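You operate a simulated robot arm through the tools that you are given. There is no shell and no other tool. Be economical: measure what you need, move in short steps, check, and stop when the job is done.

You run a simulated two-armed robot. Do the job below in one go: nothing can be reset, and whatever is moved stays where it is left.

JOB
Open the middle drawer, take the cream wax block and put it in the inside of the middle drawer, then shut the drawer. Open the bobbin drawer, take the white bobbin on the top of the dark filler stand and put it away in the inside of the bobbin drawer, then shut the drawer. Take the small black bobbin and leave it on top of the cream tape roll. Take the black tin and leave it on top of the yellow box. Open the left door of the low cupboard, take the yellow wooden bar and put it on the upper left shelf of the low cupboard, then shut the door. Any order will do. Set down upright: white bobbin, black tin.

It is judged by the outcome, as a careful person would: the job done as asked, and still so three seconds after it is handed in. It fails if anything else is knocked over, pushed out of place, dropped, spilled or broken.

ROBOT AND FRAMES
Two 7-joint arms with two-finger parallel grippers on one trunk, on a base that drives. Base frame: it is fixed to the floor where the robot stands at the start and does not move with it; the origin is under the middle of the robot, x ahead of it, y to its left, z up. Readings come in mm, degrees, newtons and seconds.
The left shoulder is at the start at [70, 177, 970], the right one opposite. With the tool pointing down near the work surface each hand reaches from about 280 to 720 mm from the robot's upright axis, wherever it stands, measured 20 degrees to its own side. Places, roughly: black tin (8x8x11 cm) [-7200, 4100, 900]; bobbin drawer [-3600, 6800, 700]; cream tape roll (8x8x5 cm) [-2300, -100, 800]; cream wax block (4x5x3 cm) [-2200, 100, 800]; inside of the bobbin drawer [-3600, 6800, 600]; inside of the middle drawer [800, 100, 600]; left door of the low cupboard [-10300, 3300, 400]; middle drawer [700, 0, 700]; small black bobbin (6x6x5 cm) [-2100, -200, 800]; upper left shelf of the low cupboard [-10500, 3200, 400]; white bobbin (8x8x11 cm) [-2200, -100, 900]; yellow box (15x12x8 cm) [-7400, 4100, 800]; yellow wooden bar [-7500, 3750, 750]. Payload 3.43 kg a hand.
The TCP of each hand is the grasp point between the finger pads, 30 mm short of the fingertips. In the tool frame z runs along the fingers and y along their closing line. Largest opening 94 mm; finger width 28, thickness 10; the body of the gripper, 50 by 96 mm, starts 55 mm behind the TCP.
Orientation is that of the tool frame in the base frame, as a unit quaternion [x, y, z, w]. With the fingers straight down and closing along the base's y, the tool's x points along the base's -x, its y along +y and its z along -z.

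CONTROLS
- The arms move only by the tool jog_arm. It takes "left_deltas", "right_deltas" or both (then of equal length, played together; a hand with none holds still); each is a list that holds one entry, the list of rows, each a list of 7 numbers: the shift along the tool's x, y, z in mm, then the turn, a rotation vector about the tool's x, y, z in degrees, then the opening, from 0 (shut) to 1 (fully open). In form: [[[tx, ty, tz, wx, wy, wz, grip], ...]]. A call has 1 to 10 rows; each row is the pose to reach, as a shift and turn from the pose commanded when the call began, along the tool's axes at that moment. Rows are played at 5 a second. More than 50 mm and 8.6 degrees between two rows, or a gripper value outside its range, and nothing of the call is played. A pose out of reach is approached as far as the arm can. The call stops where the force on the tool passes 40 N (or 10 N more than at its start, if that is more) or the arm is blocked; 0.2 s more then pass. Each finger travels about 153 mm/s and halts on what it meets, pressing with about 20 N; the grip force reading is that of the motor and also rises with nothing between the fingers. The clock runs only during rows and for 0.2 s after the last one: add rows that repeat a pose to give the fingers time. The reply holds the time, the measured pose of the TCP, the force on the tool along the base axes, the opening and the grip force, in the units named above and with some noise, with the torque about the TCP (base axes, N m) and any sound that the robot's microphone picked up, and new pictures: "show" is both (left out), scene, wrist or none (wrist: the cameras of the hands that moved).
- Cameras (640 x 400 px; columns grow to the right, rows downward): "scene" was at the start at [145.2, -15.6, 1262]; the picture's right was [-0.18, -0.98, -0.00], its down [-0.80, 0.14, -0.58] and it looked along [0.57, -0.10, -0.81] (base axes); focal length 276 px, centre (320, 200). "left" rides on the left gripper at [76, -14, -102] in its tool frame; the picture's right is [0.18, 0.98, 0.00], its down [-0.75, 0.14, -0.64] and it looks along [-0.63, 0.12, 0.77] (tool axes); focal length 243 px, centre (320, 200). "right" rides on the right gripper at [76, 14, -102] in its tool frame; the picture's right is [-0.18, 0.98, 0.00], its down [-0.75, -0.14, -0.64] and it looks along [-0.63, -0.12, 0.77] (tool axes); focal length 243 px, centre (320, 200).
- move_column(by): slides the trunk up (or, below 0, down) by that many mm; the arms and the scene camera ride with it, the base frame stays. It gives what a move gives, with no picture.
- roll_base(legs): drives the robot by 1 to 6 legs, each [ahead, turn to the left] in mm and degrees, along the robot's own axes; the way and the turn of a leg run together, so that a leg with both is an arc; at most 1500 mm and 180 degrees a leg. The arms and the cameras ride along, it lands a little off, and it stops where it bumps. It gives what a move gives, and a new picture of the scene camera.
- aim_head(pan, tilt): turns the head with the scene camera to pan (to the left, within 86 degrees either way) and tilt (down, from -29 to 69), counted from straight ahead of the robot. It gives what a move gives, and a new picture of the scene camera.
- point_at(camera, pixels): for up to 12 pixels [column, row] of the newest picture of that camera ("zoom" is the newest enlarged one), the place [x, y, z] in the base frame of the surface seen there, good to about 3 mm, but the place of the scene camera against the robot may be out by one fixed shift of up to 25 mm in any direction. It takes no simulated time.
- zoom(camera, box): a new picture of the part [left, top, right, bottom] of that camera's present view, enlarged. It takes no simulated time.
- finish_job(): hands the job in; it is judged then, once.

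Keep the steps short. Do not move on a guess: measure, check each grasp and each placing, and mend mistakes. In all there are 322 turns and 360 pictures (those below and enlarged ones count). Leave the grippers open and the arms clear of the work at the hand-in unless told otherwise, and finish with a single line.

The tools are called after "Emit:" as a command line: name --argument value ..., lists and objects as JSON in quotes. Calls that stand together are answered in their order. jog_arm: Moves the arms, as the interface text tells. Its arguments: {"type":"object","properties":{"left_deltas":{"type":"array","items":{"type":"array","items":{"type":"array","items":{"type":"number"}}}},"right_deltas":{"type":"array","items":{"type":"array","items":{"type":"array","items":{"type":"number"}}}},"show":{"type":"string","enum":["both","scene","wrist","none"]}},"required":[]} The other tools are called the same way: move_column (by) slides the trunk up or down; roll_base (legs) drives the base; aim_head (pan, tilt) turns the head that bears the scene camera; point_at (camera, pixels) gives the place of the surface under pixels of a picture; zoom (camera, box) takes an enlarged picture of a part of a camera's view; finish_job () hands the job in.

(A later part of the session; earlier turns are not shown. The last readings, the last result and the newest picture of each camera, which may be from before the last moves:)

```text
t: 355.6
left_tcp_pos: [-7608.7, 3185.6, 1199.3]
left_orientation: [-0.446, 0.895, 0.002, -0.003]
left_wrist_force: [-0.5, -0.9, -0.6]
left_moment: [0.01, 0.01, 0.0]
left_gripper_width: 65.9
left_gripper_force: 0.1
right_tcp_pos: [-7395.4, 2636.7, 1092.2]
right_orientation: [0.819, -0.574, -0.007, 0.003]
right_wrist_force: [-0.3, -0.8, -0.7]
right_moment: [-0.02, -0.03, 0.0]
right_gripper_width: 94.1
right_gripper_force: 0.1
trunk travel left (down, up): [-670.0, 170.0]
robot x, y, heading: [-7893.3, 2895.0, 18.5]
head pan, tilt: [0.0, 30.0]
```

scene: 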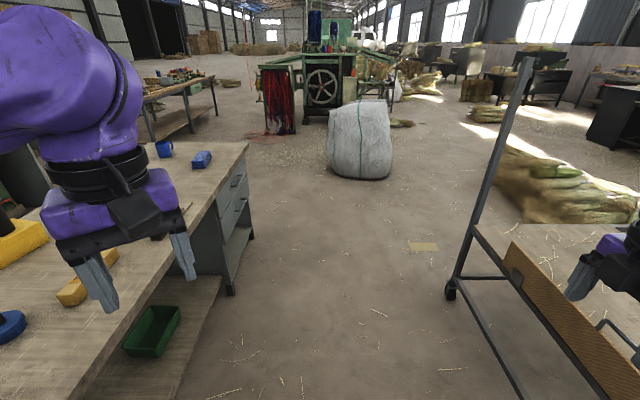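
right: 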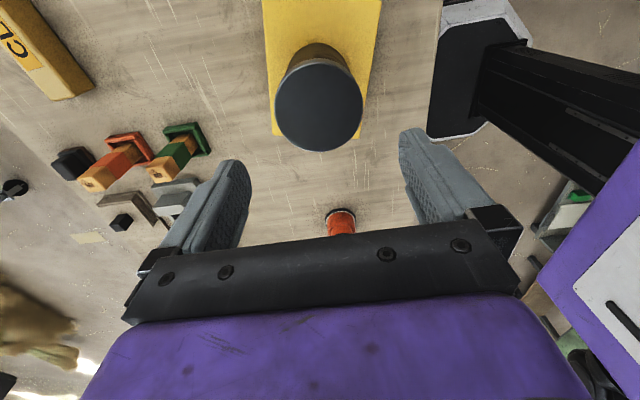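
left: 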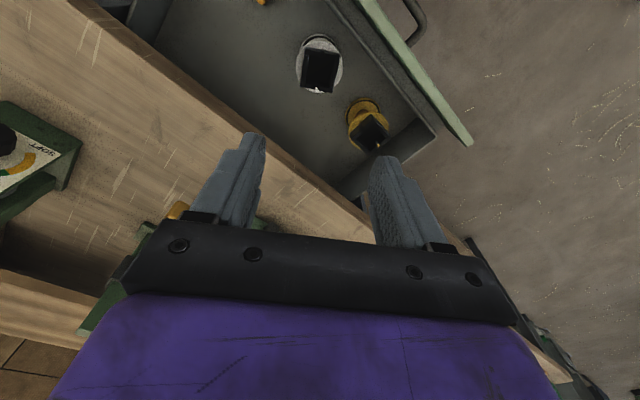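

Emit:
roll_base --legs '[[742, 0], [0, 89]]'

Emit:
aim_head --pan 0 --tilt 50

```text
t: 363.3
left_tcp_pos: [-7460.0, 3429.6, 1199.6]
left_orientation: [0.939, -0.345, 0.0, 0.003]
left_wrist_force: [0.1, -0.6, 0.1]
left_moment: [-0.03, -0.01, -0.01]
left_gripper_width: 65.8
left_gripper_force: 0.0
right_tcp_pos: [-6899.9, 3611.3, 1091.4]
right_orientation: [0.989, 0.144, -0.003, 0.008]
right_wrist_force: [-0.1, 0.2, -0.6]
right_moment: [0.02, 0.02, 0.01]
right_gripper_width: 93.8
right_gripper_force: 0.0
trunk travel left (down, up): [-670.0, 170.0]
robot x, y, heading: [-7185.1, 3129.1, 105.5]
head pan, tilt: [0.0, 30.0]
```

scene: 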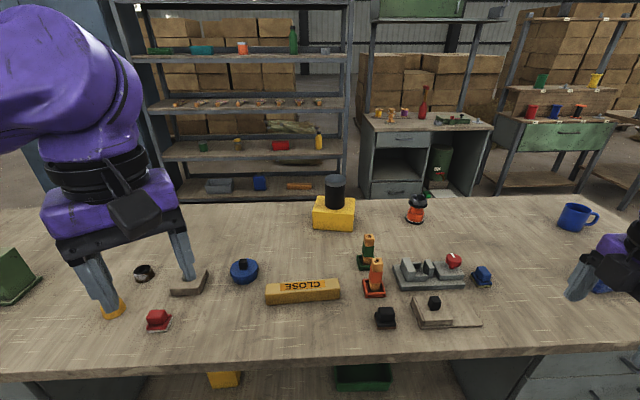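

```text
t: 364.1
left_tcp_pos: [-7459.6, 3429.8, 1198.9]
left_orientation: [0.939, -0.344, 0.001, 0.003]
left_wrist_force: [0.5, -0.5, -0.1]
left_moment: [0.01, 0.02, -0.04]
left_gripper_width: 65.7
left_gripper_force: 0.1
right_tcp_pos: [-6899.4, 3610.6, 1091.8]
right_orientation: [0.989, 0.144, -0.004, 0.008]
right_wrist_force: [-0.7, 0.1, -0.2]
right_moment: [-0.02, 0.02, 0.02]
right_gripper_width: 94.0
right_gripper_force: 0.0
trunk travel left (down, up): [-670.0, 170.0]
robot x, y, heading: [-7181.9, 3132.8, 105.3]
head pan, tilt: [0.0, 50.0]
```

scene: 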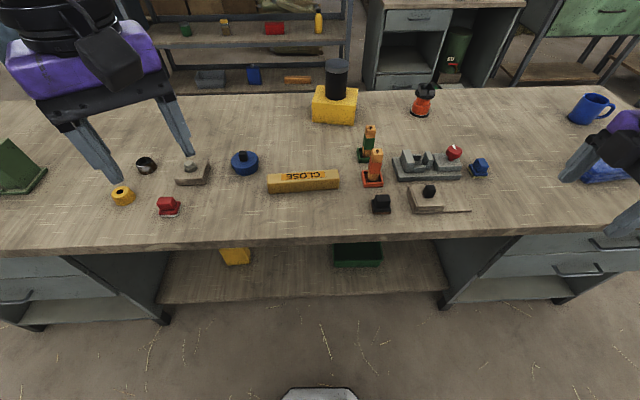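

Emit:
zoom --camera "scene" --box '[200, 140, 400, 280]'

Emit:
point_at --camera "scene" --pixels '[[235, 252], [300, 175], [270, 178], [336, 172], [300, 187], [270, 190], [336, 187], [300, 235], [355, 250]]'

```text
2.86 times, centred on (300, 210) of scene
```

zoom: 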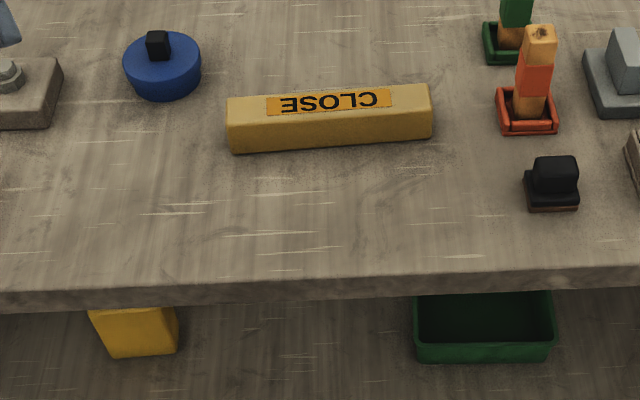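

```text
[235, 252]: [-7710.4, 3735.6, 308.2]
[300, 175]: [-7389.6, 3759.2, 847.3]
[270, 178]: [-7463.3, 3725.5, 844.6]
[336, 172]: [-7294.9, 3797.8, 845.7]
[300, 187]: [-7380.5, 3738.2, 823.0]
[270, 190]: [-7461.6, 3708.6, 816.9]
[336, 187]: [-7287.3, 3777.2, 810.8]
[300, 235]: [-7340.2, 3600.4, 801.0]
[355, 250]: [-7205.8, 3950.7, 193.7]
```

Only that bar fits. Before picking it I want to know how far the right hand can pitch forward (needed to reach into the low cupboard). I test it in free air here.

Emit:
jog_arm --right_deltas '[[[-35, -24, 0, 0, 0, 0, 1], [-70, -48, 0, 0, 0, 0, 1], [-105, -72, 0, 0, 0, 0, 1], [-140, -96, 0, 0, 0, 0, 1], [-175, -120, 0, 0, 0, 0, 1], [-210, -145, 0, 0, 0, 0, 1], [-246, -169, 0, 0, 0, 0, 1]]]' --show "none"

Emit:
jog_arm --right_deltas '[[[0, 0, 0, 8, 0, 0, 1], [0, 0, 0, 16, 0, 0, 1], [0, 0, 0, 24, 0, 0, 1], [0, 0, 0, 32, 0, 0, 1], [0, 0, 0, 40, 0, 0, 1], [0, 0, 0, 48, 0, 0, 1], [0, 0, 0, 56, 0, 0, 1], [0, 0, 0, 64, 0, 0, 1], [0, 0, 0, 72, 0, 0, 1], [0, 0, 0, 80, 0, 0, 1]]]' --show "scene"

```text
t: 365.7
left_tcp_pos: [-7462.9, 3429.9, 1198.3]
left_orientation: [0.939, -0.343, 0.003, 0.003]
left_wrist_force: [-0.1, 0.6, -0.1]
left_moment: [-0.04, -0.02, 0.0]
left_gripper_width: 65.8
left_gripper_force: 0.0
right_tcp_pos: [-7187.9, 3704.1, 1087.7]
right_orientation: [0.989, 0.145, -0.003, 0.008]
right_wrist_force: [-0.1, 0.4, 0.1]
right_moment: [0.0, -0.02, -0.03]
right_gripper_width: 93.9
right_gripper_force: 0.1
trunk travel left (down, up): [-670.0, 170.0]
robot x, y, heading: [-7182.7, 3132.6, 105.2]
head pan, tilt: [0.0, 50.0]
```

```text
t: 367.9
left_tcp_pos: [-7459.6, 3429.7, 1199.4]
left_orientation: [0.939, -0.344, 0.002, 0.002]
left_wrist_force: [-0.6, 0.0, -0.2]
left_moment: [-0.04, -0.03, 0.0]
left_gripper_width: 66.0
left_gripper_force: 0.1
right_tcp_pos: [-7183.6, 3701.5, 1091.7]
right_orientation: [0.763, 0.108, -0.096, -0.63]
right_wrist_force: [-0.2, 0.4, -0.5]
right_moment: [0.0, -0.01, 0.0]
right_gripper_width: 94.1
right_gripper_force: 0.2
trunk travel left (down, up): [-670.0, 170.0]
robot x, y, heading: [-7183.3, 3130.5, 105.6]
head pan, tilt: [0.0, 50.0]
```

scene: 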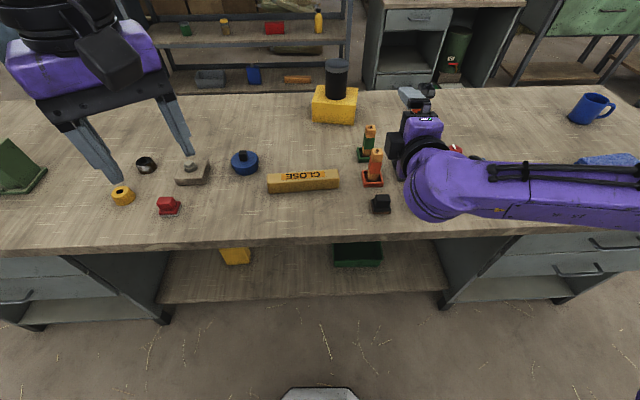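

The hand can pitch to 80° at shoulder height – good. Return to upright, drive 150 mm closer and hover over the bar.

Emit:
jog_arm --right_deltas '[[[0, 0, 0, -8, 0, 0, 1], [0, 0, 0, -16, 0, 0, 1], [0, 0, 0, -24, 0, 0, 1], [0, 0, 0, -32, 0, 0, 1], [0, 0, 0, -40, 0, 0, 1], [0, 0, 0, -48, 0, 0, 1], [0, 0, 0, -56, 0, 0, 1], [0, 0, 0, -64, 0, 0, 1], [0, 0, 0, -72, 0, 0, 1], [0, 0, 0, -80, 0, 0, 1]]]' --show "none"

Emit:
roll_base --legs '[[140, 0]]'

```text
t: 370.1
left_tcp_pos: [-7459.7, 3430.2, 1199.6]
left_orientation: [0.939, -0.343, 0.002, 0.003]
left_wrist_force: [0.1, -0.1, 0.3]
left_moment: [-0.01, -0.05, 0.0]
left_gripper_width: 65.6
left_gripper_force: 0.0
right_tcp_pos: [-7185.1, 3701.8, 1091.3]
right_orientation: [0.989, 0.146, -0.003, 0.01]
right_wrist_force: [0.0, 0.2, -0.2]
right_moment: [-0.01, -0.02, -0.02]
right_gripper_width: 94.1
right_gripper_force: 0.2
trunk travel left (down, up): [-670.0, 170.0]
robot x, y, heading: [-7177.5, 3130.1, 105.5]
head pan, tilt: [0.0, 50.0]
```

```text
t: 371.4
left_tcp_pos: [-7494.6, 3561.4, 1199.3]
left_orientation: [0.939, -0.345, 0.001, 0.002]
left_wrist_force: [-1.0, -0.3, 0.4]
left_moment: [0.0, -0.02, 0.02]
left_gripper_width: 66.2
left_gripper_force: 0.0
right_tcp_pos: [-7218.5, 3833.0, 1093.0]
right_orientation: [0.99, 0.143, -0.004, 0.008]
right_wrist_force: [0.0, 0.8, 0.3]
right_moment: [0.03, -0.01, 0.0]
right_gripper_width: 93.9
right_gripper_force: 0.2
trunk travel left (down, up): [-670.0, 170.0]
robot x, y, heading: [-7218.8, 3258.7, 105.0]
head pan, tilt: [0.0, 50.0]
```

scene: 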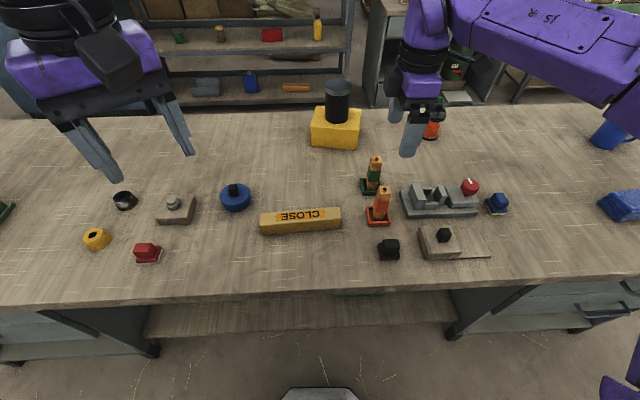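

Emit:
jog_arm --right_deltas '[[[-40, 3, 0, 0, 0, 0, 1], [-80, 6, 0, 0, 0, 0, 1], [-120, 9, 0, 0, 0, 0, 1], [-160, 12, 20, 0, 0, 0, 1], [-195, 13, 50, 0, 0, 0, 1], [-195, 13, 90, 0, 0, 0, 1], [-195, 13, 110, 0, 0, 0, 1], [-195, 13, 110, 0, 0, 0, 1]]]'

```text
t: 373.2
left_tcp_pos: [-7494.3, 3561.4, 1199.0]
left_orientation: [0.939, -0.345, 0.0, 0.003]
left_wrist_force: [0.1, -0.3, 0.3]
left_moment: [-0.05, 0.0, -0.01]
left_gripper_width: 65.7
left_gripper_force: 0.0
right_tcp_pos: [-7402.3, 3765.5, 983.9]
right_orientation: [0.99, 0.143, -0.003, 0.008]
right_wrist_force: [0.5, -0.5, 0.8]
right_moment: [-0.02, 0.02, -0.01]
right_gripper_width: 94.0
right_gripper_force: 0.0
trunk travel left (down, up): [-670.0, 170.0]
robot x, y, heading: [-7218.1, 3265.5, 105.0]
head pan, tilt: [0.0, 50.0]
```

scene: 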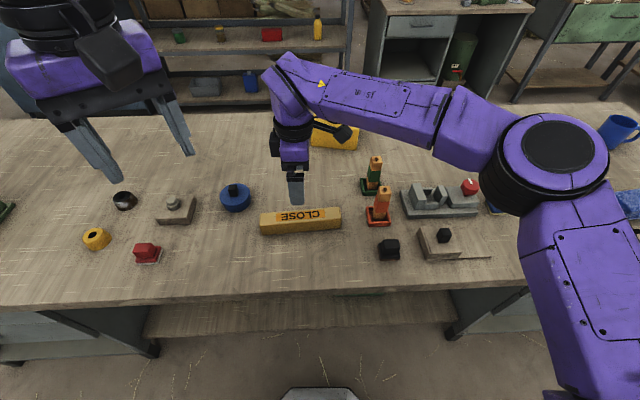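
right: 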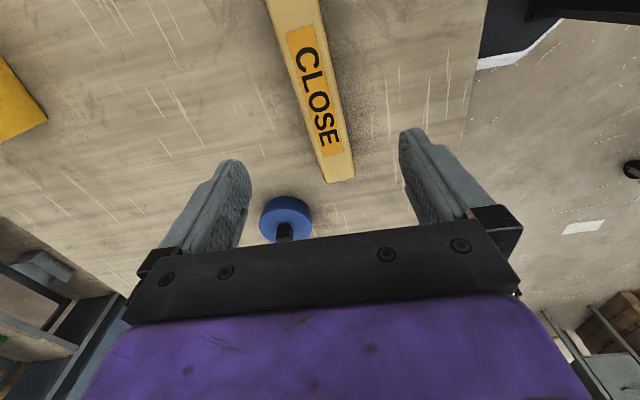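

Emit:
point_at --camera "right" --pixels '[[338, 172], [308, 60], [325, 60], [290, 60], [312, 90], [350, 160], [318, 155], [300, 20]]'

```text
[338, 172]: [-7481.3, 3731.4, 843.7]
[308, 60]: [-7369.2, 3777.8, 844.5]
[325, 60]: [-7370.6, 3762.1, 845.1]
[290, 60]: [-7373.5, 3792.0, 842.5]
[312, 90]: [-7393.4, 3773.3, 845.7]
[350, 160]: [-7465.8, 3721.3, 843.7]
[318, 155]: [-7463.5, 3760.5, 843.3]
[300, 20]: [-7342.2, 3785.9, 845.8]
```

Bar centre [-7390,3770], top 844, 38 mm wide, axis at 21°. Align and descend to z 838, then close.

Emit:
jog_arm --right_deltas '[[[6, 0, 20, 0, 0, -4.8, 1], [13, -0.8, 60, 0, 0, -4.8, 1], [13, -0.8, 100, 0, 0, -4.8, 1], [13, -0.8, 130, 0, 0, -4.8, 1], [13, -0.8, 146, 0, 0, -4.8, 1], [13, -0.8, 146, 0, 0, -4.8, 1]]]' --show "wrist"

```text
t: 374.6
left_tcp_pos: [-7495.3, 3561.8, 1197.8]
left_orientation: [0.938, -0.346, 0.001, 0.003]
left_wrist_force: [0.4, 0.5, 0.9]
left_moment: [-0.02, 0.04, -0.02]
left_gripper_width: 65.8
left_gripper_force: 0.2
right_tcp_pos: [-7392.4, 3767.0, 836.0]
right_orientation: [0.983, 0.186, -0.004, 0.007]
right_wrist_force: [0.3, 1.2, -0.4]
right_moment: [0.0, -0.03, 0.0]
right_gripper_width: 94.0
right_gripper_force: 0.1
trunk travel left (down, up): [-670.0, 170.0]
robot x, y, heading: [-7220.5, 3265.9, 104.8]
head pan, tilt: [0.0, 50.0]
```

right: 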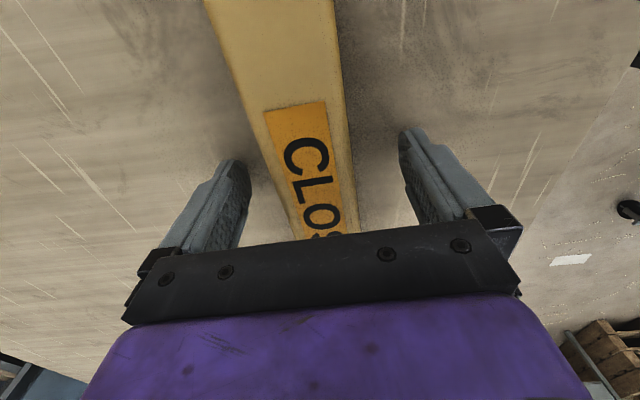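

Emit:
jog_arm --right_deltas '[[[0, 0, 0, 0, 0, 0, 0.6], [0, 0, 0, 0, 0, 0, 0.3], [0, 0, 0, 0, 0, 0, 0], [0, 0, 0, 0, 0, 0, 0], [0, 0, -8, 0, 0, 0, 0], [0, 0, -30, 0, 0, 0, 0], [0, 0, -30, 0, 0, 0, 0]]]'

```text
t: 376.2
left_tcp_pos: [-7494.4, 3561.2, 1198.7]
left_orientation: [0.939, -0.345, 0.001, 0.003]
left_wrist_force: [0.3, 0.2, 0.1]
left_moment: [0.0, -0.05, -0.01]
left_gripper_width: 65.9
left_gripper_force: 0.1
right_tcp_pos: [-7389.2, 3768.2, 866.3]
right_orientation: [0.983, 0.185, -0.003, 0.008]
right_wrist_force: [0.2, 0.1, -2.9]
right_moment: [0.05, -0.06, -0.02]
right_gripper_width: 44.5
right_gripper_force: 20.1
trunk travel left (down, up): [-670.0, 170.0]
robot x, y, heading: [-7215.9, 3263.2, 105.3]
head pan, tilt: [0.0, 50.0]
```

scene: 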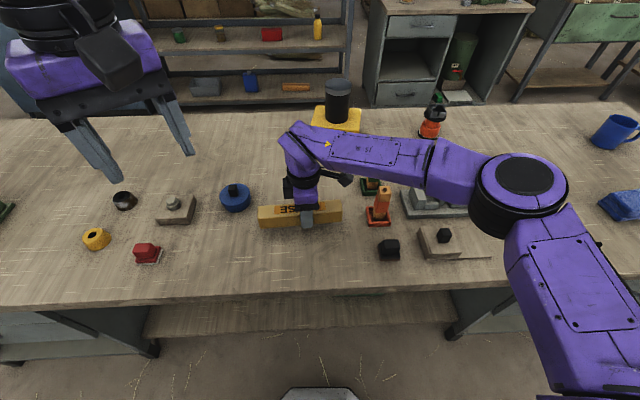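
right: 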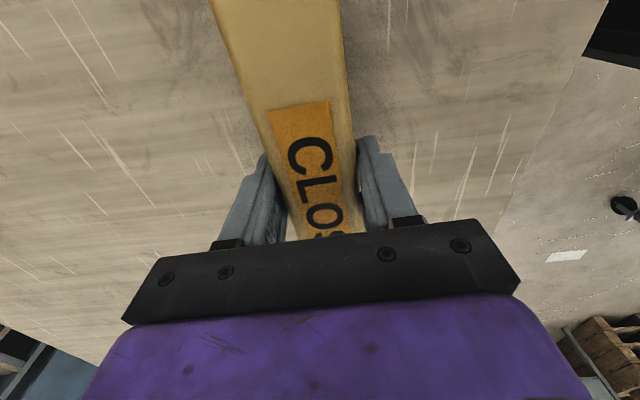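

Held. Lift and retract.

Emit:
jog_arm --right_deltas '[[[0, 0, -45, 0, 0, 0, 0], [0, 0, -90, 0, 0, 0, 0], [0, 0, -135, 0, 0, 0, 0], [0, 0, -180, 0, 0, 0, 0], [30, 30, -200, 0, 0, 0, 0], [60, 60, -200, 0, 0, 0, 0], [90, 90, -200, 0, 0, 0, 0], [120, 110, -200, 0, 0, 0, 0]]]' --show "none"

Emit:
roll_base --legs '[[-200, 0], [0, 92]]'

Emit:
aim_head --pan 0 --tilt 25

```text
t: 378.1
left_tcp_pos: [-7493.0, 3562.9, 1199.7]
left_orientation: [0.939, -0.345, 0.0, 0.003]
left_wrist_force: [0.7, 0.2, 0.6]
left_moment: [-0.01, 0.03, 0.02]
left_gripper_width: 65.7
left_gripper_force: 0.0
right_tcp_pos: [-7234.6, 3712.4, 1067.8]
right_orientation: [0.983, 0.185, -0.006, 0.008]
right_wrist_force: [-0.5, 0.0, -3.4]
right_moment: [0.01, 0.01, 0.01]
right_gripper_width: 44.6
right_gripper_force: 19.9
trunk travel left (down, up): [-670.0, 170.0]
robot x, y, heading: [-7217.6, 3264.5, 105.4]
head pan, tilt: [0.0, 50.0]
```

```text
t: 383.5
left_tcp_pos: [-7464.9, 2789.9, 1199.9]
left_orientation: [0.906, 0.423, 0.003, 0.001]
left_wrist_force: [0.6, 0.4, 0.4]
left_moment: [0.0, -0.02, -0.03]
left_gripper_width: 65.6
left_gripper_force: 0.0
right_tcp_pos: [-7616.0, 3045.7, 1066.8]
right_orientation: [0.56, 0.829, 0.003, 0.008]
right_wrist_force: [-0.2, -0.1, -2.2]
right_moment: [0.03, 0.01, -0.01]
right_gripper_width: 44.3
right_gripper_force: 20.3
trunk travel left (down, up): [-670.0, 170.0]
robot x, y, heading: [-7166.7, 3070.9, -164.3]
head pan, tilt: [0.0, 50.0]
```

scene: 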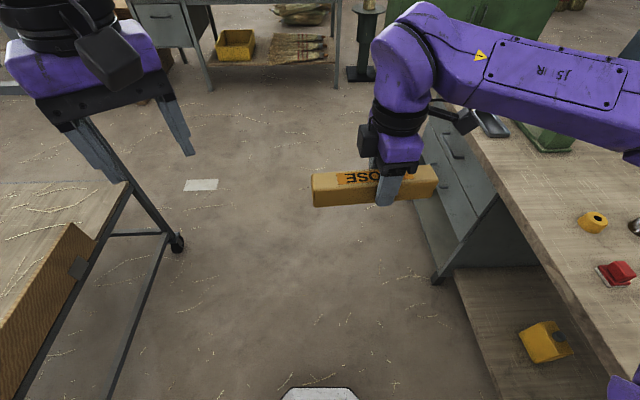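

```text
t: 384.4
left_tcp_pos: [-7464.2, 2790.5, 1199.4]
left_orientation: [0.906, 0.424, 0.002, 0.001]
left_wrist_force: [-0.3, -0.7, -0.7]
left_moment: [0.01, 0.0, 0.0]
left_gripper_width: 65.8
left_gripper_force: 0.1
right_tcp_pos: [-7616.5, 3045.9, 1067.2]
right_orientation: [0.561, 0.828, 0.003, 0.008]
right_wrist_force: [0.3, -1.3, -3.9]
right_moment: [0.05, 0.05, -0.05]
right_gripper_width: 44.1
right_gripper_force: 19.7
trunk travel left (down, up): [-670.0, 170.0]
robot x, y, heading: [-7167.6, 3069.0, -164.4]
head pan, tilt: [0.0, 25.0]
```

scene: 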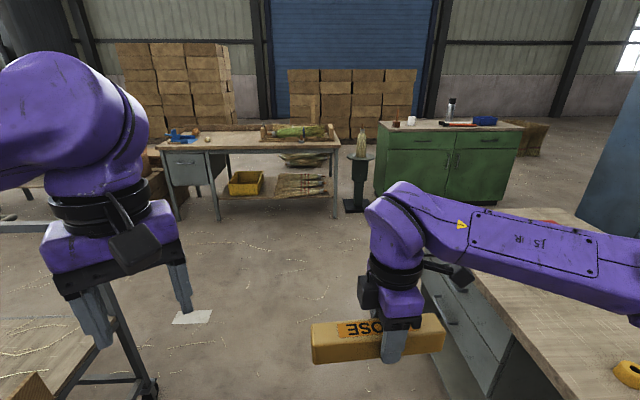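

Emit:
zoom --camera "scene" --box '[340, 80, 540, 220]'

Emit:
point_at --camera "scene" --pixels '[[380, 190], [450, 200], [515, 195], [380, 130], [448, 135], [518, 128], [448, 160], [385, 150], [350, 208], [365, 200]]'

```text
2.86 times, centred on (440, 150) of scene
```

zoom: 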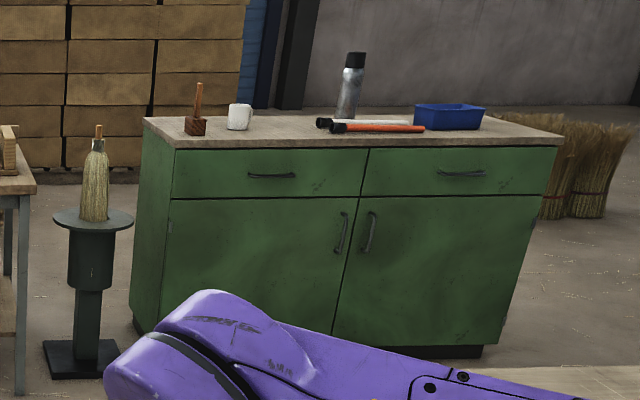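

```text
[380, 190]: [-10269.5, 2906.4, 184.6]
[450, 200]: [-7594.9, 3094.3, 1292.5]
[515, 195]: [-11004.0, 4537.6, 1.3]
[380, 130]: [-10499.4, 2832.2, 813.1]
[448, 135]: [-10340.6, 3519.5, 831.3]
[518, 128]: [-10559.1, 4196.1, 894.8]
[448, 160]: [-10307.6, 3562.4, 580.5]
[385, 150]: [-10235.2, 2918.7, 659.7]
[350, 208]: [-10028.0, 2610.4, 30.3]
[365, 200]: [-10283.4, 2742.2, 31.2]
```

Emit:
point_at --camera "zoom" --pixels '[[180, 210], [350, 205], [165, 310], [342, 232], [345, 215], [338, 250], [375, 205], [540, 200], [260, 250], [175, 185], [90, 350], [185, 155]]'

```text
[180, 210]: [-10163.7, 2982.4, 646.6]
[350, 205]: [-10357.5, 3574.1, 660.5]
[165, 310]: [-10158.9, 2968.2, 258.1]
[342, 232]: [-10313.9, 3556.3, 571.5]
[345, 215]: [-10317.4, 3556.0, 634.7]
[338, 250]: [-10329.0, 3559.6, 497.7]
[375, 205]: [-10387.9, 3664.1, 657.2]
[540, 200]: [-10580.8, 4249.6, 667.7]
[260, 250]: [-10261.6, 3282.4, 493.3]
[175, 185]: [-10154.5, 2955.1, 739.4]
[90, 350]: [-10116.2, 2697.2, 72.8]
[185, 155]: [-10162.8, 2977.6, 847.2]
```

The left door: hinge at its left, vertical bar handle near its right edge at about [-10338,3557], z 500–635. I drive round the desk end and stop ~720 mm in front of the handle, facing the cupboard.

Emit:
roll_base --legs '[[0, -5.3], [880, 0], [880, 0], [0, -66], [1400, 0], [0, 73.6]]'

Emit:
aim_head --pan 0 --tilt 45

```text
t: 406.6
left_tcp_pos: [-10004.9, 3593.6, 1200.0]
left_orientation: [0.889, 0.458, 0.003, 0.002]
left_wrist_force: [0.8, 0.1, 0.3]
left_moment: [-0.01, 0.0, 0.01]
left_gripper_width: 65.7
left_gripper_force: 0.0
right_tcp_pos: [-10175.7, 3837.0, 1066.8]
right_orientation: [0.528, 0.849, 0.002, 0.008]
right_wrist_force: [-0.3, -0.6, -2.4]
right_moment: [-0.01, -0.01, 0.02]
right_gripper_width: 44.0
right_gripper_force: 19.8
trunk travel left (down, up): [-670.0, 170.0]
robot x, y, heading: [-9731.7, 3896.2, -159.9]
head pan, tilt: [0.0, 25.0]
```

scene: 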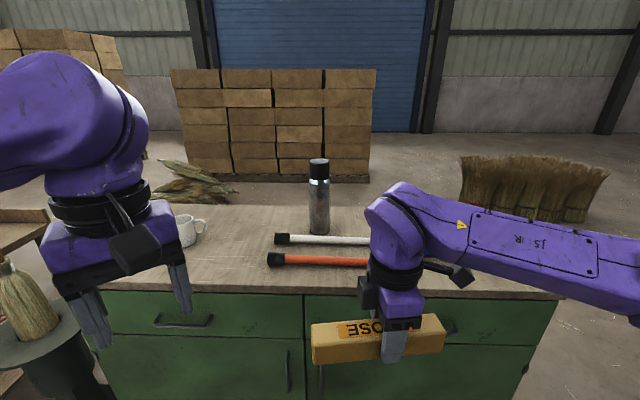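

```text
t: 407.4
left_tcp_pos: [-10004.8, 3594.4, 1198.7]
left_orientation: [0.889, 0.458, 0.003, 0.002]
left_wrist_force: [0.1, 0.1, -0.5]
left_moment: [0.01, 0.01, 0.0]
left_gripper_width: 65.6
left_gripper_force: 0.1
right_tcp_pos: [-10175.9, 3838.0, 1066.5]
right_orientation: [0.528, 0.849, 0.003, 0.008]
right_wrist_force: [-0.3, 0.2, -2.8]
right_moment: [-0.01, -0.03, 0.03]
right_gripper_width: 44.3
right_gripper_force: 19.8
trunk travel left (down, up): [-670.0, 170.0]
robot x, y, heading: [-9731.2, 3894.0, -160.1]
head pan, tilt: [0.0, 45.0]
```

scene: 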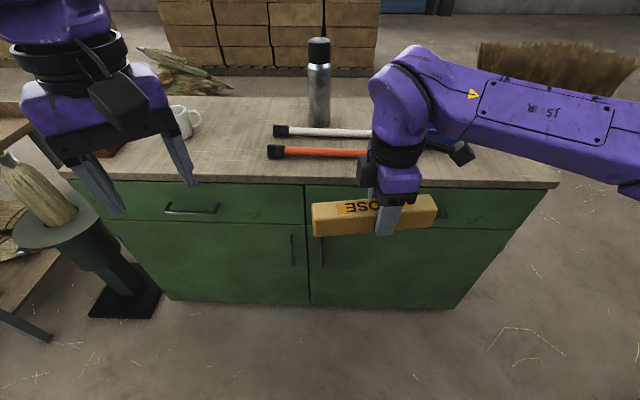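

Emit:
point_at --camera "scene" --pixels '[[291, 248], [291, 237], [293, 263], [285, 250], [150, 230], [300, 290], [165, 295], [308, 225], [113, 300], [60, 230], [305, 195]]'

Emit:
zoom --camera "scene" --box '[80, 170, 360, 320]'

```text
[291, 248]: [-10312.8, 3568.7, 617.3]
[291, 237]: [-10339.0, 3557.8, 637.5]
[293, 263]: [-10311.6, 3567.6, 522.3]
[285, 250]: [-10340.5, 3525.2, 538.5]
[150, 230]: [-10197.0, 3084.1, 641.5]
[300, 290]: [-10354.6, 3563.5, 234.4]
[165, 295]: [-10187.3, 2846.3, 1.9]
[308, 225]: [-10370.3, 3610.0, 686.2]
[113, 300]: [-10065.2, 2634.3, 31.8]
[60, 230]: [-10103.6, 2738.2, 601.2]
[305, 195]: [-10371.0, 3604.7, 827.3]
```

```text
2.29 times, centred on (220, 245) of scene
```

zoom: 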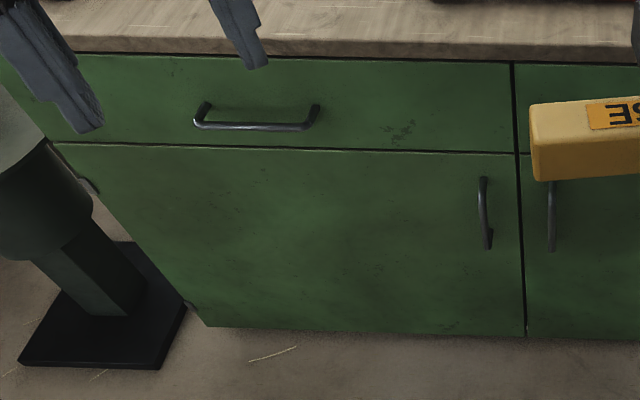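

Handle (true) ≈[-10334,3571], z 500–640. Lower the trunk 490 mm so the shoulders are near handle height, and align the left hand square to the cupboard.

Emit:
move_column --by -490

Emit:
jog_arm --left_deltas '[[[0, 0, 0, 0, 0, 7.3, 0.6], [0, 0, 0, 0, 0, 14.6, 0.6], [0, 0, 0, 0, 0, 21.9, 0.6], [0, 0, 0, 0, 0, 29.2, 0.6], [0, 0, 0, 0, 0, 36.5, 0.6], [0, 0, 0, 0, 0, 36.5, 0.6]]]'

```text
refused: -490 is not a number from -400 to 400
```

```text
t: 408.8
left_tcp_pos: [-10006.1, 3593.6, 1200.3]
left_orientation: [0.988, 0.155, 0.004, 0.0]
left_wrist_force: [0.1, -0.2, 1.1]
left_moment: [0.01, 0.01, -0.01]
left_gripper_width: 56.4
left_gripper_force: 0.1
right_tcp_pos: [-10176.3, 3838.4, 1067.6]
right_orientation: [0.528, 0.849, 0.004, 0.008]
right_wrist_force: [0.2, -0.5, -4.3]
right_moment: [0.05, 0.07, -0.02]
right_gripper_width: 44.4
right_gripper_force: 19.5
trunk travel left (down, up): [-670.0, 170.0]
robot x, y, heading: [-9733.0, 3894.5, -160.2]
head pan, tilt: [0.0, 45.0]
```

scene: 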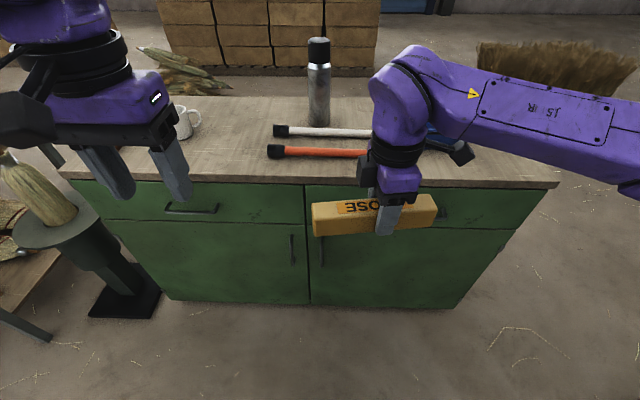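
left: 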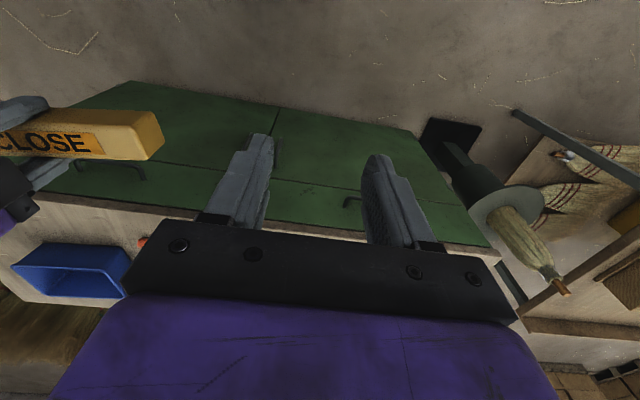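

Emit:
move_column --by -400

Emit:
move_column --by -90

Emit:
jog_arm --left_deltas '[[[-18, -8, 0, 0, -8, 0, 0.6], [-37, -17, 10, 0, -16, 0, 0.6], [-55, -25, 25, 0, -24, 0, 0.6], [-74, -33, 40, 0, -32, 0, 0.6], [-92, -42, 55, 0, -40, 0, 0.6], [-110, -50, 70, 0, -48, 0, 0.6], [-129, -58, 86, 0, -56, 0, 0.6], [-147, -67, 102, 0, -64, 0, 0.6], [-166, -75, 118, 0, -72, 0, 0.6], [-184, -83, 134, 0, -80, 0, 0.6]]]'

```text
t: 412.7
left_tcp_pos: [-10004.5, 3593.8, 800.0]
left_orientation: [0.988, 0.157, 0.002, 0.0]
left_wrist_force: [-0.3, -0.1, -0.9]
left_moment: [0.03, -0.02, 0.01]
left_gripper_width: 56.3
left_gripper_force: 0.0
right_tcp_pos: [-10175.6, 3837.4, 667.8]
right_orientation: [0.528, 0.849, 0.003, 0.008]
right_wrist_force: [0.0, -0.4, -2.7]
right_moment: [0.07, 0.02, 0.02]
right_gripper_width: 44.4
right_gripper_force: 20.3
trunk travel left (down, up): [-270.0, 570.0]
robot x, y, heading: [-9728.9, 3895.5, -160.2]
head pan, tilt: [0.0, 45.0]
```

```text
t: 413.9
left_tcp_pos: [-10004.8, 3594.0, 708.8]
left_orientation: [0.988, 0.155, 0.003, 0.0]
left_wrist_force: [-0.2, -0.1, 0.0]
left_moment: [-0.03, 0.02, 0.0]
left_gripper_width: 56.6
left_gripper_force: 0.0
right_tcp_pos: [-10175.2, 3837.2, 577.5]
right_orientation: [0.528, 0.849, 0.004, 0.008]
right_wrist_force: [-0.1, 0.0, -3.2]
right_moment: [0.04, 0.06, 0.0]
right_gripper_width: 44.4
right_gripper_force: 20.2
trunk travel left (down, up): [-180.0, 660.0]
robot x, y, heading: [-9727.0, 3899.1, -159.6]
head pan, tilt: [0.0, 45.0]
```

```text
t: 416.1
left_tcp_pos: [-10206.5, 3615.5, 572.7]
left_orientation: [0.758, 0.119, -0.633, 0.1]
left_wrist_force: [-0.5, -0.1, 0.5]
left_moment: [0.05, 0.0, 0.0]
left_gripper_width: 56.4
left_gripper_force: 0.0
right_tcp_pos: [-10176.6, 3837.0, 577.5]
right_orientation: [0.529, 0.849, 0.003, 0.009]
right_wrist_force: [0.4, -0.1, -2.4]
right_moment: [0.03, 0.03, 0.01]
right_gripper_width: 44.1
right_gripper_force: 20.2
trunk travel left (down, up): [-180.0, 660.0]
robot x, y, heading: [-9727.7, 3896.8, -159.7]
head pan, tilt: [0.0, 45.0]
```

scene: 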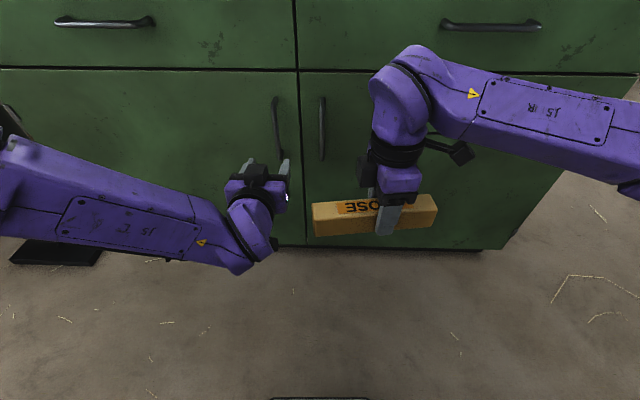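
left: 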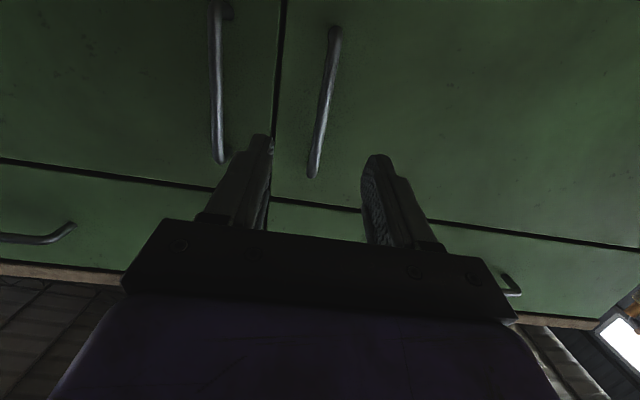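

The left hand points forward with the left door's handle between its fingers at (325,100). Measure it.

Emit:
point_at --camera "left" --pixels '[[325, 90], [319, 130], [332, 45], [313, 170], [360, 110], [400, 90], [340, 130]]'

```text
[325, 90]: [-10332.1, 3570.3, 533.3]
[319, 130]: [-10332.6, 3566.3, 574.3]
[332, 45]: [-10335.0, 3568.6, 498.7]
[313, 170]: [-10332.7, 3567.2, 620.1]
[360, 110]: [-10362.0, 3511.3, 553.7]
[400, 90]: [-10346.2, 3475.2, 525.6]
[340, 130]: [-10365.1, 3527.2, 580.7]
```

Bar centre is 138 mm ahead, 7 mm to the +y side. Advance and close.

Emit:
jog_arm --left_deltas '[[[0, 6.7, 35, 0, 0, 0, 0.6], [0, 6.7, 75, 0, 0, 0, 0.6], [0, 6.7, 110, 0, 0, 0, 0.6], [0, 6.7, 130, 0, 0, 0, 0.6], [0, 6.7, 130, 0, 0, 0, 0.6]]]' --show "wrist"

```text
t: 417.3
left_tcp_pos: [-10325.2, 3569.9, 549.9]
left_orientation: [0.759, 0.12, -0.632, 0.101]
left_wrist_force: [-0.3, 1.0, -0.5]
left_moment: [0.01, 0.02, 0.01]
left_gripper_width: 56.0
left_gripper_force: 0.2
right_tcp_pos: [-10175.8, 3837.5, 577.0]
right_orientation: [0.529, 0.849, 0.002, 0.008]
right_wrist_force: [-0.1, 0.9, -2.7]
right_moment: [0.06, 0.06, 0.0]
right_gripper_width: 44.3
right_gripper_force: 19.6
trunk travel left (down, up): [-180.0, 660.0]
robot x, y, heading: [-9728.8, 3895.3, -160.0]
head pan, tilt: [0.0, 45.0]
```

left: 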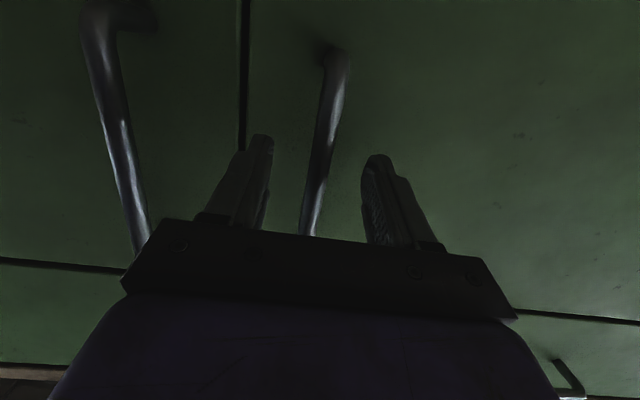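

Emit:
jog_arm --left_deltas '[[[0, 0, 0, 0, 0, 0, 0.3], [0, 0, 0, 0, 0, 0, 0], [0, 0, 0, 0, 0, 0, 0]]]' --show "none"

```text
t: 418.1
left_tcp_pos: [-10326.1, 3572.3, 548.9]
left_orientation: [0.759, 0.119, -0.632, 0.1]
left_wrist_force: [-0.8, 5.5, -0.6]
left_moment: [0.16, 0.19, -0.06]
left_gripper_width: 11.8
left_gripper_force: 44.9
right_tcp_pos: [-10175.8, 3838.7, 577.2]
right_orientation: [0.529, 0.849, 0.003, 0.009]
right_wrist_force: [0.4, 0.8, -2.8]
right_moment: [0.02, -0.01, 0.0]
right_gripper_width: 44.2
right_gripper_force: 20.1
trunk travel left (down, up): [-180.0, 660.0]
robot x, y, heading: [-9729.6, 3893.2, -159.9]
head pan, tilt: [0.0, 45.0]
```

Handle gripped (11.8 mm). Pull along the door's arc (radius ~630 mm) to about 18°.

Emit:
jog_arm --left_deltas '[[[2, 0.2, -10.8, 1, 0, 0.2, 0], [4.9, 0.6, -27, 2.5, 0, 0.4, 0], [9.7, 2.4, -53.9, 4.9, 0, 0.9, 0], [14.6, 5.4, -80.7, 7.4, 0, 1.3, 0], [19.4, 9.6, -107, 9.8, 0, 1.8, 0], [24.2, 14.9, -133.8, 12.3, 0, 2.2, 0], [29, 21.4, -160, 14.7, 0, 2.7, 0], [34.6, 30.8, -191, 17.7, 0, 3.2, 0], [34.6, 30.8, -191, 17.7, 0, 3.2, 0]]]'

```text
t: 419.5
left_tcp_pos: [-10204.5, 3588.2, 549.3]
left_orientation: [0.767, 0.053, -0.638, 0.045]
left_wrist_force: [0.3, -11.5, -0.7]
left_moment: [0.07, -0.47, 0.31]
left_gripper_width: 11.5
left_gripper_force: 44.9
right_tcp_pos: [-10177.3, 3836.0, 576.6]
right_orientation: [0.529, 0.849, 0.004, 0.008]
right_wrist_force: [0.4, 0.4, -3.8]
right_moment: [0.02, -0.01, -0.03]
right_gripper_width: 44.3
right_gripper_force: 19.8
trunk travel left (down, up): [-180.0, 660.0]
robot x, y, heading: [-9729.9, 3897.6, -159.8]
head pan, tilt: [0.0, 45.0]
stopped in row 6 (left hand): the force on the tool passed its limit at 43 N (the readings are from after the stop); the commanded pose is now the measured one
```

scene: 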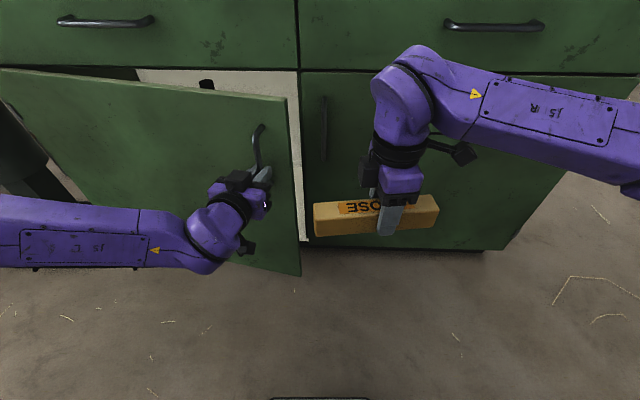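
left: 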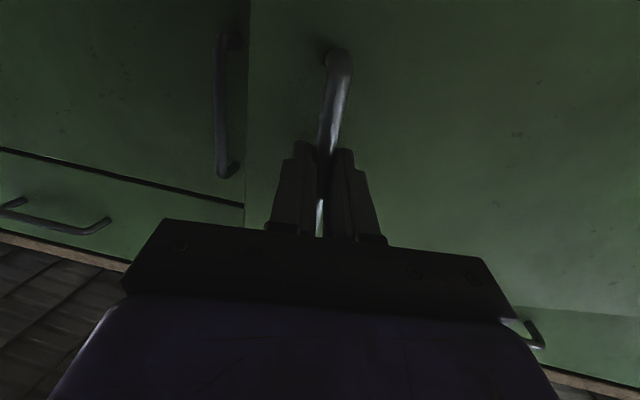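

The door is open ~11°; the handle's arc has a bit more sideways motion than I assumed (its own stand-off). Continue with the corrected arc.

Emit:
jog_arm --left_deltas '[[[2.8, 1.8, -15, 1.5, 0, 0.3, 0], [5.6, 3.6, -30.2, 2.9, 0, 0.5, 0], [11.3, 8.9, -61.1, 5.8, 0, 1.1, 0], [17, 15.8, -91.7, 8.7, 0, 1.6, 0], [22.6, 24.3, -121.9, 11.7, 0, 2.2, 0], [28.1, 34.5, -151.6, 14.6, 0, 2.7, 0]]]'

```text
t: 420.6
left_tcp_pos: [-10142.3, 3586.2, 547.7]
left_orientation: [0.769, -0.025, -0.639, -0.021]
left_wrist_force: [0.7, 14.2, 4.9]
left_moment: [0.47, 0.82, -0.24]
left_gripper_width: 11.9
left_gripper_force: 45.1
left hand out of reach, approached as far as the arm can: row 3, 4, 5
right_tcp_pos: [-10174.1, 3839.2, 578.5]
right_orientation: [0.529, 0.849, 0.002, 0.009]
right_wrist_force: [-0.3, 0.0, -3.3]
right_moment: [0.03, 0.0, -0.03]
right_gripper_width: 44.5
right_gripper_force: 20.0
trunk travel left (down, up): [-180.0, 660.0]
robot x, y, heading: [-9731.8, 3894.5, -160.3]
head pan, tilt: [0.0, 45.0]
stopped in row 5 (left hand): the force on the tool passed its limit at 54 N (the readings are from after the stop); the commanded pose is now the measured one
```

scene: 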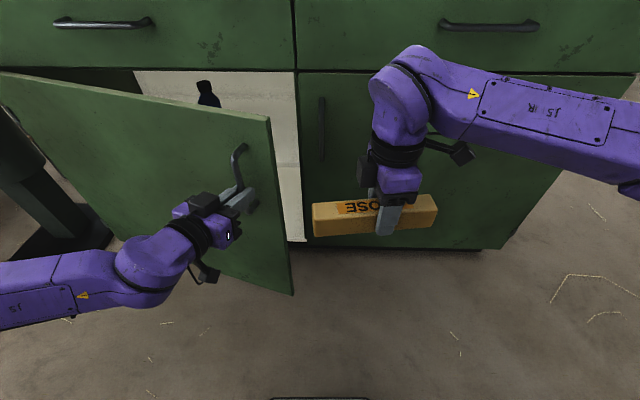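
left: 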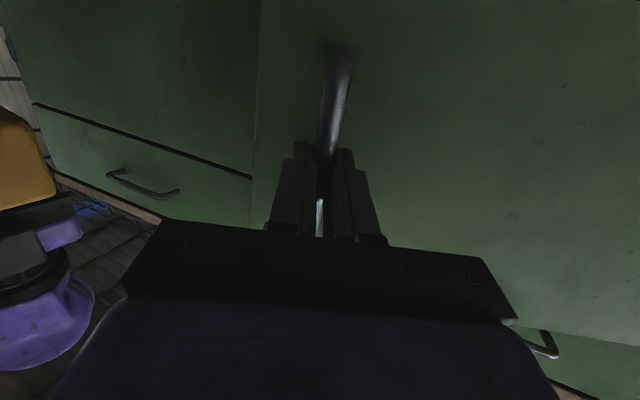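

Arm limit here; the door is ~17° open. Continue by driving the base back in small left-turning arcs while holding the handle.

Emit:
roll_base --legs '[[-60, 4]]'

```text
t: 421.5
left_tcp_pos: [-10061.5, 3579.2, 548.9]
left_orientation: [0.768, 0.003, -0.64, 0.004]
left_wrist_force: [2.2, 15.8, 7.4]
left_moment: [0.07, -0.42, -0.12]
left_gripper_width: 11.9
left_gripper_force: 45.0
right_tcp_pos: [-10115.8, 3831.4, 578.0]
right_orientation: [0.5, 0.866, 0.002, 0.008]
right_wrist_force: [0.4, -0.4, -3.1]
right_moment: [0.03, 0.01, -0.01]
right_gripper_width: 44.3
right_gripper_force: 19.9
trunk travel left (down, up): [-180.0, 660.0]
robot x, y, heading: [-9672.9, 3915.4, -156.1]
head pan, tilt: [0.0, 45.0]
```

scene: 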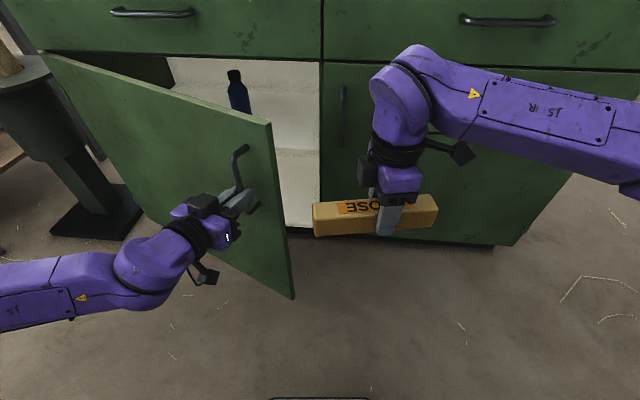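

Works well. Continue with the next arcs.

Emit:
roll_base --legs '[[-60, 5]]'

Emit:
roll_base --legs '[[-55, 6]]'

```text
t: 422.7
left_tcp_pos: [-9977.4, 3562.9, 548.5]
left_orientation: [0.766, 0.047, -0.639, 0.041]
left_wrist_force: [-0.3, -0.5, -1.3]
left_moment: [-0.04, 0.39, 0.0]
left_gripper_width: 11.8
left_gripper_force: 45.2
right_tcp_pos: [-10050.3, 3815.5, 575.7]
right_orientation: [0.458, 0.889, 0.005, 0.009]
right_wrist_force: [0.0, -0.2, -2.4]
right_moment: [0.05, -0.01, 0.02]
right_gripper_width: 44.2
right_gripper_force: 20.1
trunk travel left (down, up): [-180.0, 660.0]
robot x, y, heading: [-9619.4, 3942.8, -150.4]
head pan, tilt: [0.0, 45.0]
stopped in leg 1: the force on the tool passed its limit at 45 N (the readings are from after the stop); the commanded pose is now the measured one
```

scene: 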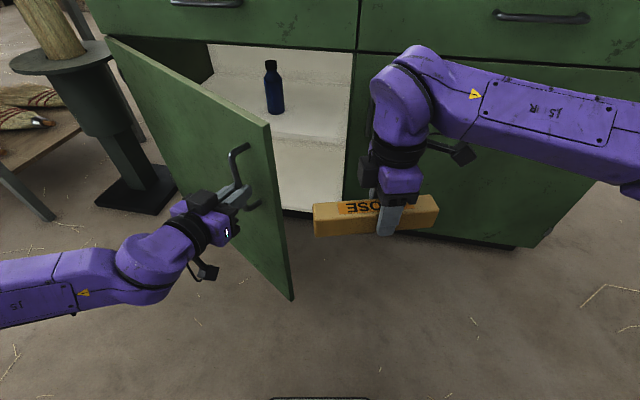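

```text
t: 423.6
left_tcp_pos: [-9926.4, 3546.9, 549.1]
left_orientation: [0.762, 0.079, -0.639, 0.072]
left_wrist_force: [-0.3, -2.1, -3.7]
left_moment: [0.29, 0.75, 0.19]
left_gripper_width: 11.8
left_gripper_force: 44.8
right_tcp_pos: [-10015.0, 3802.0, 576.5]
right_orientation: [0.428, 0.904, 0.005, 0.007]
right_wrist_force: [0.3, 0.8, -4.0]
right_moment: [0.03, 0.03, -0.01]
right_gripper_width: 44.4
right_gripper_force: 20.1
trunk travel left (down, up): [-180.0, 660.0]
robot x, y, heading: [-9597.0, 3962.7, -147.0]
head pan, tilt: [0.0, 45.0]
stopped in leg 1: the force on the tool passed its limit at 54 N (the readings are from after the stop); the commanded pose is now the measured one
```

scene: 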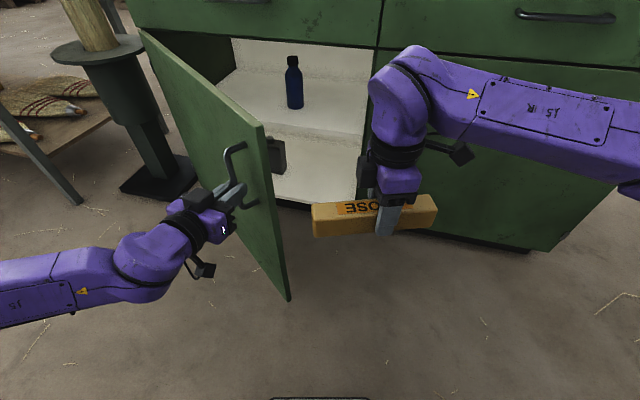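

The door is ~37° open and the shelf with a blue bottle is visible. A couple more small arcs.

Emit:
roll_base --legs '[[-18, 6]]'

Emit:
roll_base --legs '[[-14, 6]]'

```text
t: 424.5
left_tcp_pos: [-9865.1, 3521.5, 547.8]
left_orientation: [0.756, 0.121, -0.634, 0.107]
left_wrist_force: [-14.1, -26.8, -0.3]
left_moment: [0.2, 0.05, 0.25]
left_gripper_width: 11.8
left_gripper_force: 45.0
right_tcp_pos: [-9980.8, 3768.6, 575.8]
right_orientation: [0.38, 0.925, 0.007, 0.007]
right_wrist_force: [-0.1, 0.3, -2.5]
right_moment: [0.03, 0.07, -0.03]
right_gripper_width: 44.2
right_gripper_force: 20.4
trunk travel left (down, up): [-180.0, 660.0]
robot x, y, heading: [-9583.1, 3968.6, -140.7]
head pan, tilt: [0.0, 45.0]
```

scene: 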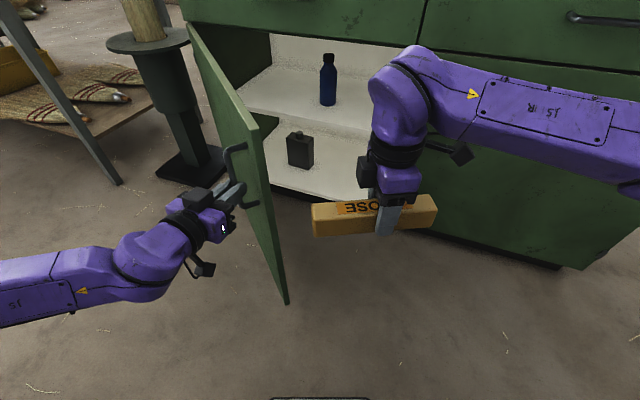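

```text
t: 425.4
left_tcp_pos: [-9825.8, 3500.9, 548.1]
left_orientation: [0.75, 0.153, -0.629, 0.135]
left_wrist_force: [-1.5, -3.4, -4.7]
left_moment: [-0.04, 0.72, 0.16]
left_gripper_width: 11.2
left_gripper_force: 45.1
right_tcp_pos: [-9959.4, 3747.6, 576.2]
right_orientation: [0.345, 0.939, 0.005, 0.006]
right_wrist_force: [-0.1, -0.7, -2.5]
right_moment: [0.02, 0.03, 0.0]
right_gripper_width: 44.3
right_gripper_force: 20.0
trunk travel left (down, up): [-180.0, 660.0]
robot x, y, heading: [-9574.1, 3972.4, -136.7]
head pan, tilt: [0.0, 45.0]
stopped in leg 1: the force on the tool passed its limit at 41 N (the readings are from after the stop); the commanded pose is now the measured one
```

scene: 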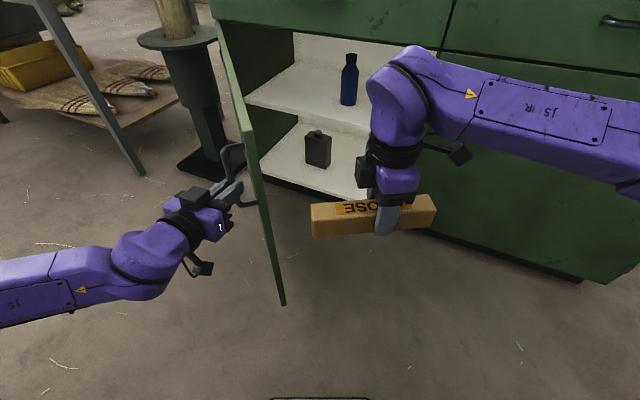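

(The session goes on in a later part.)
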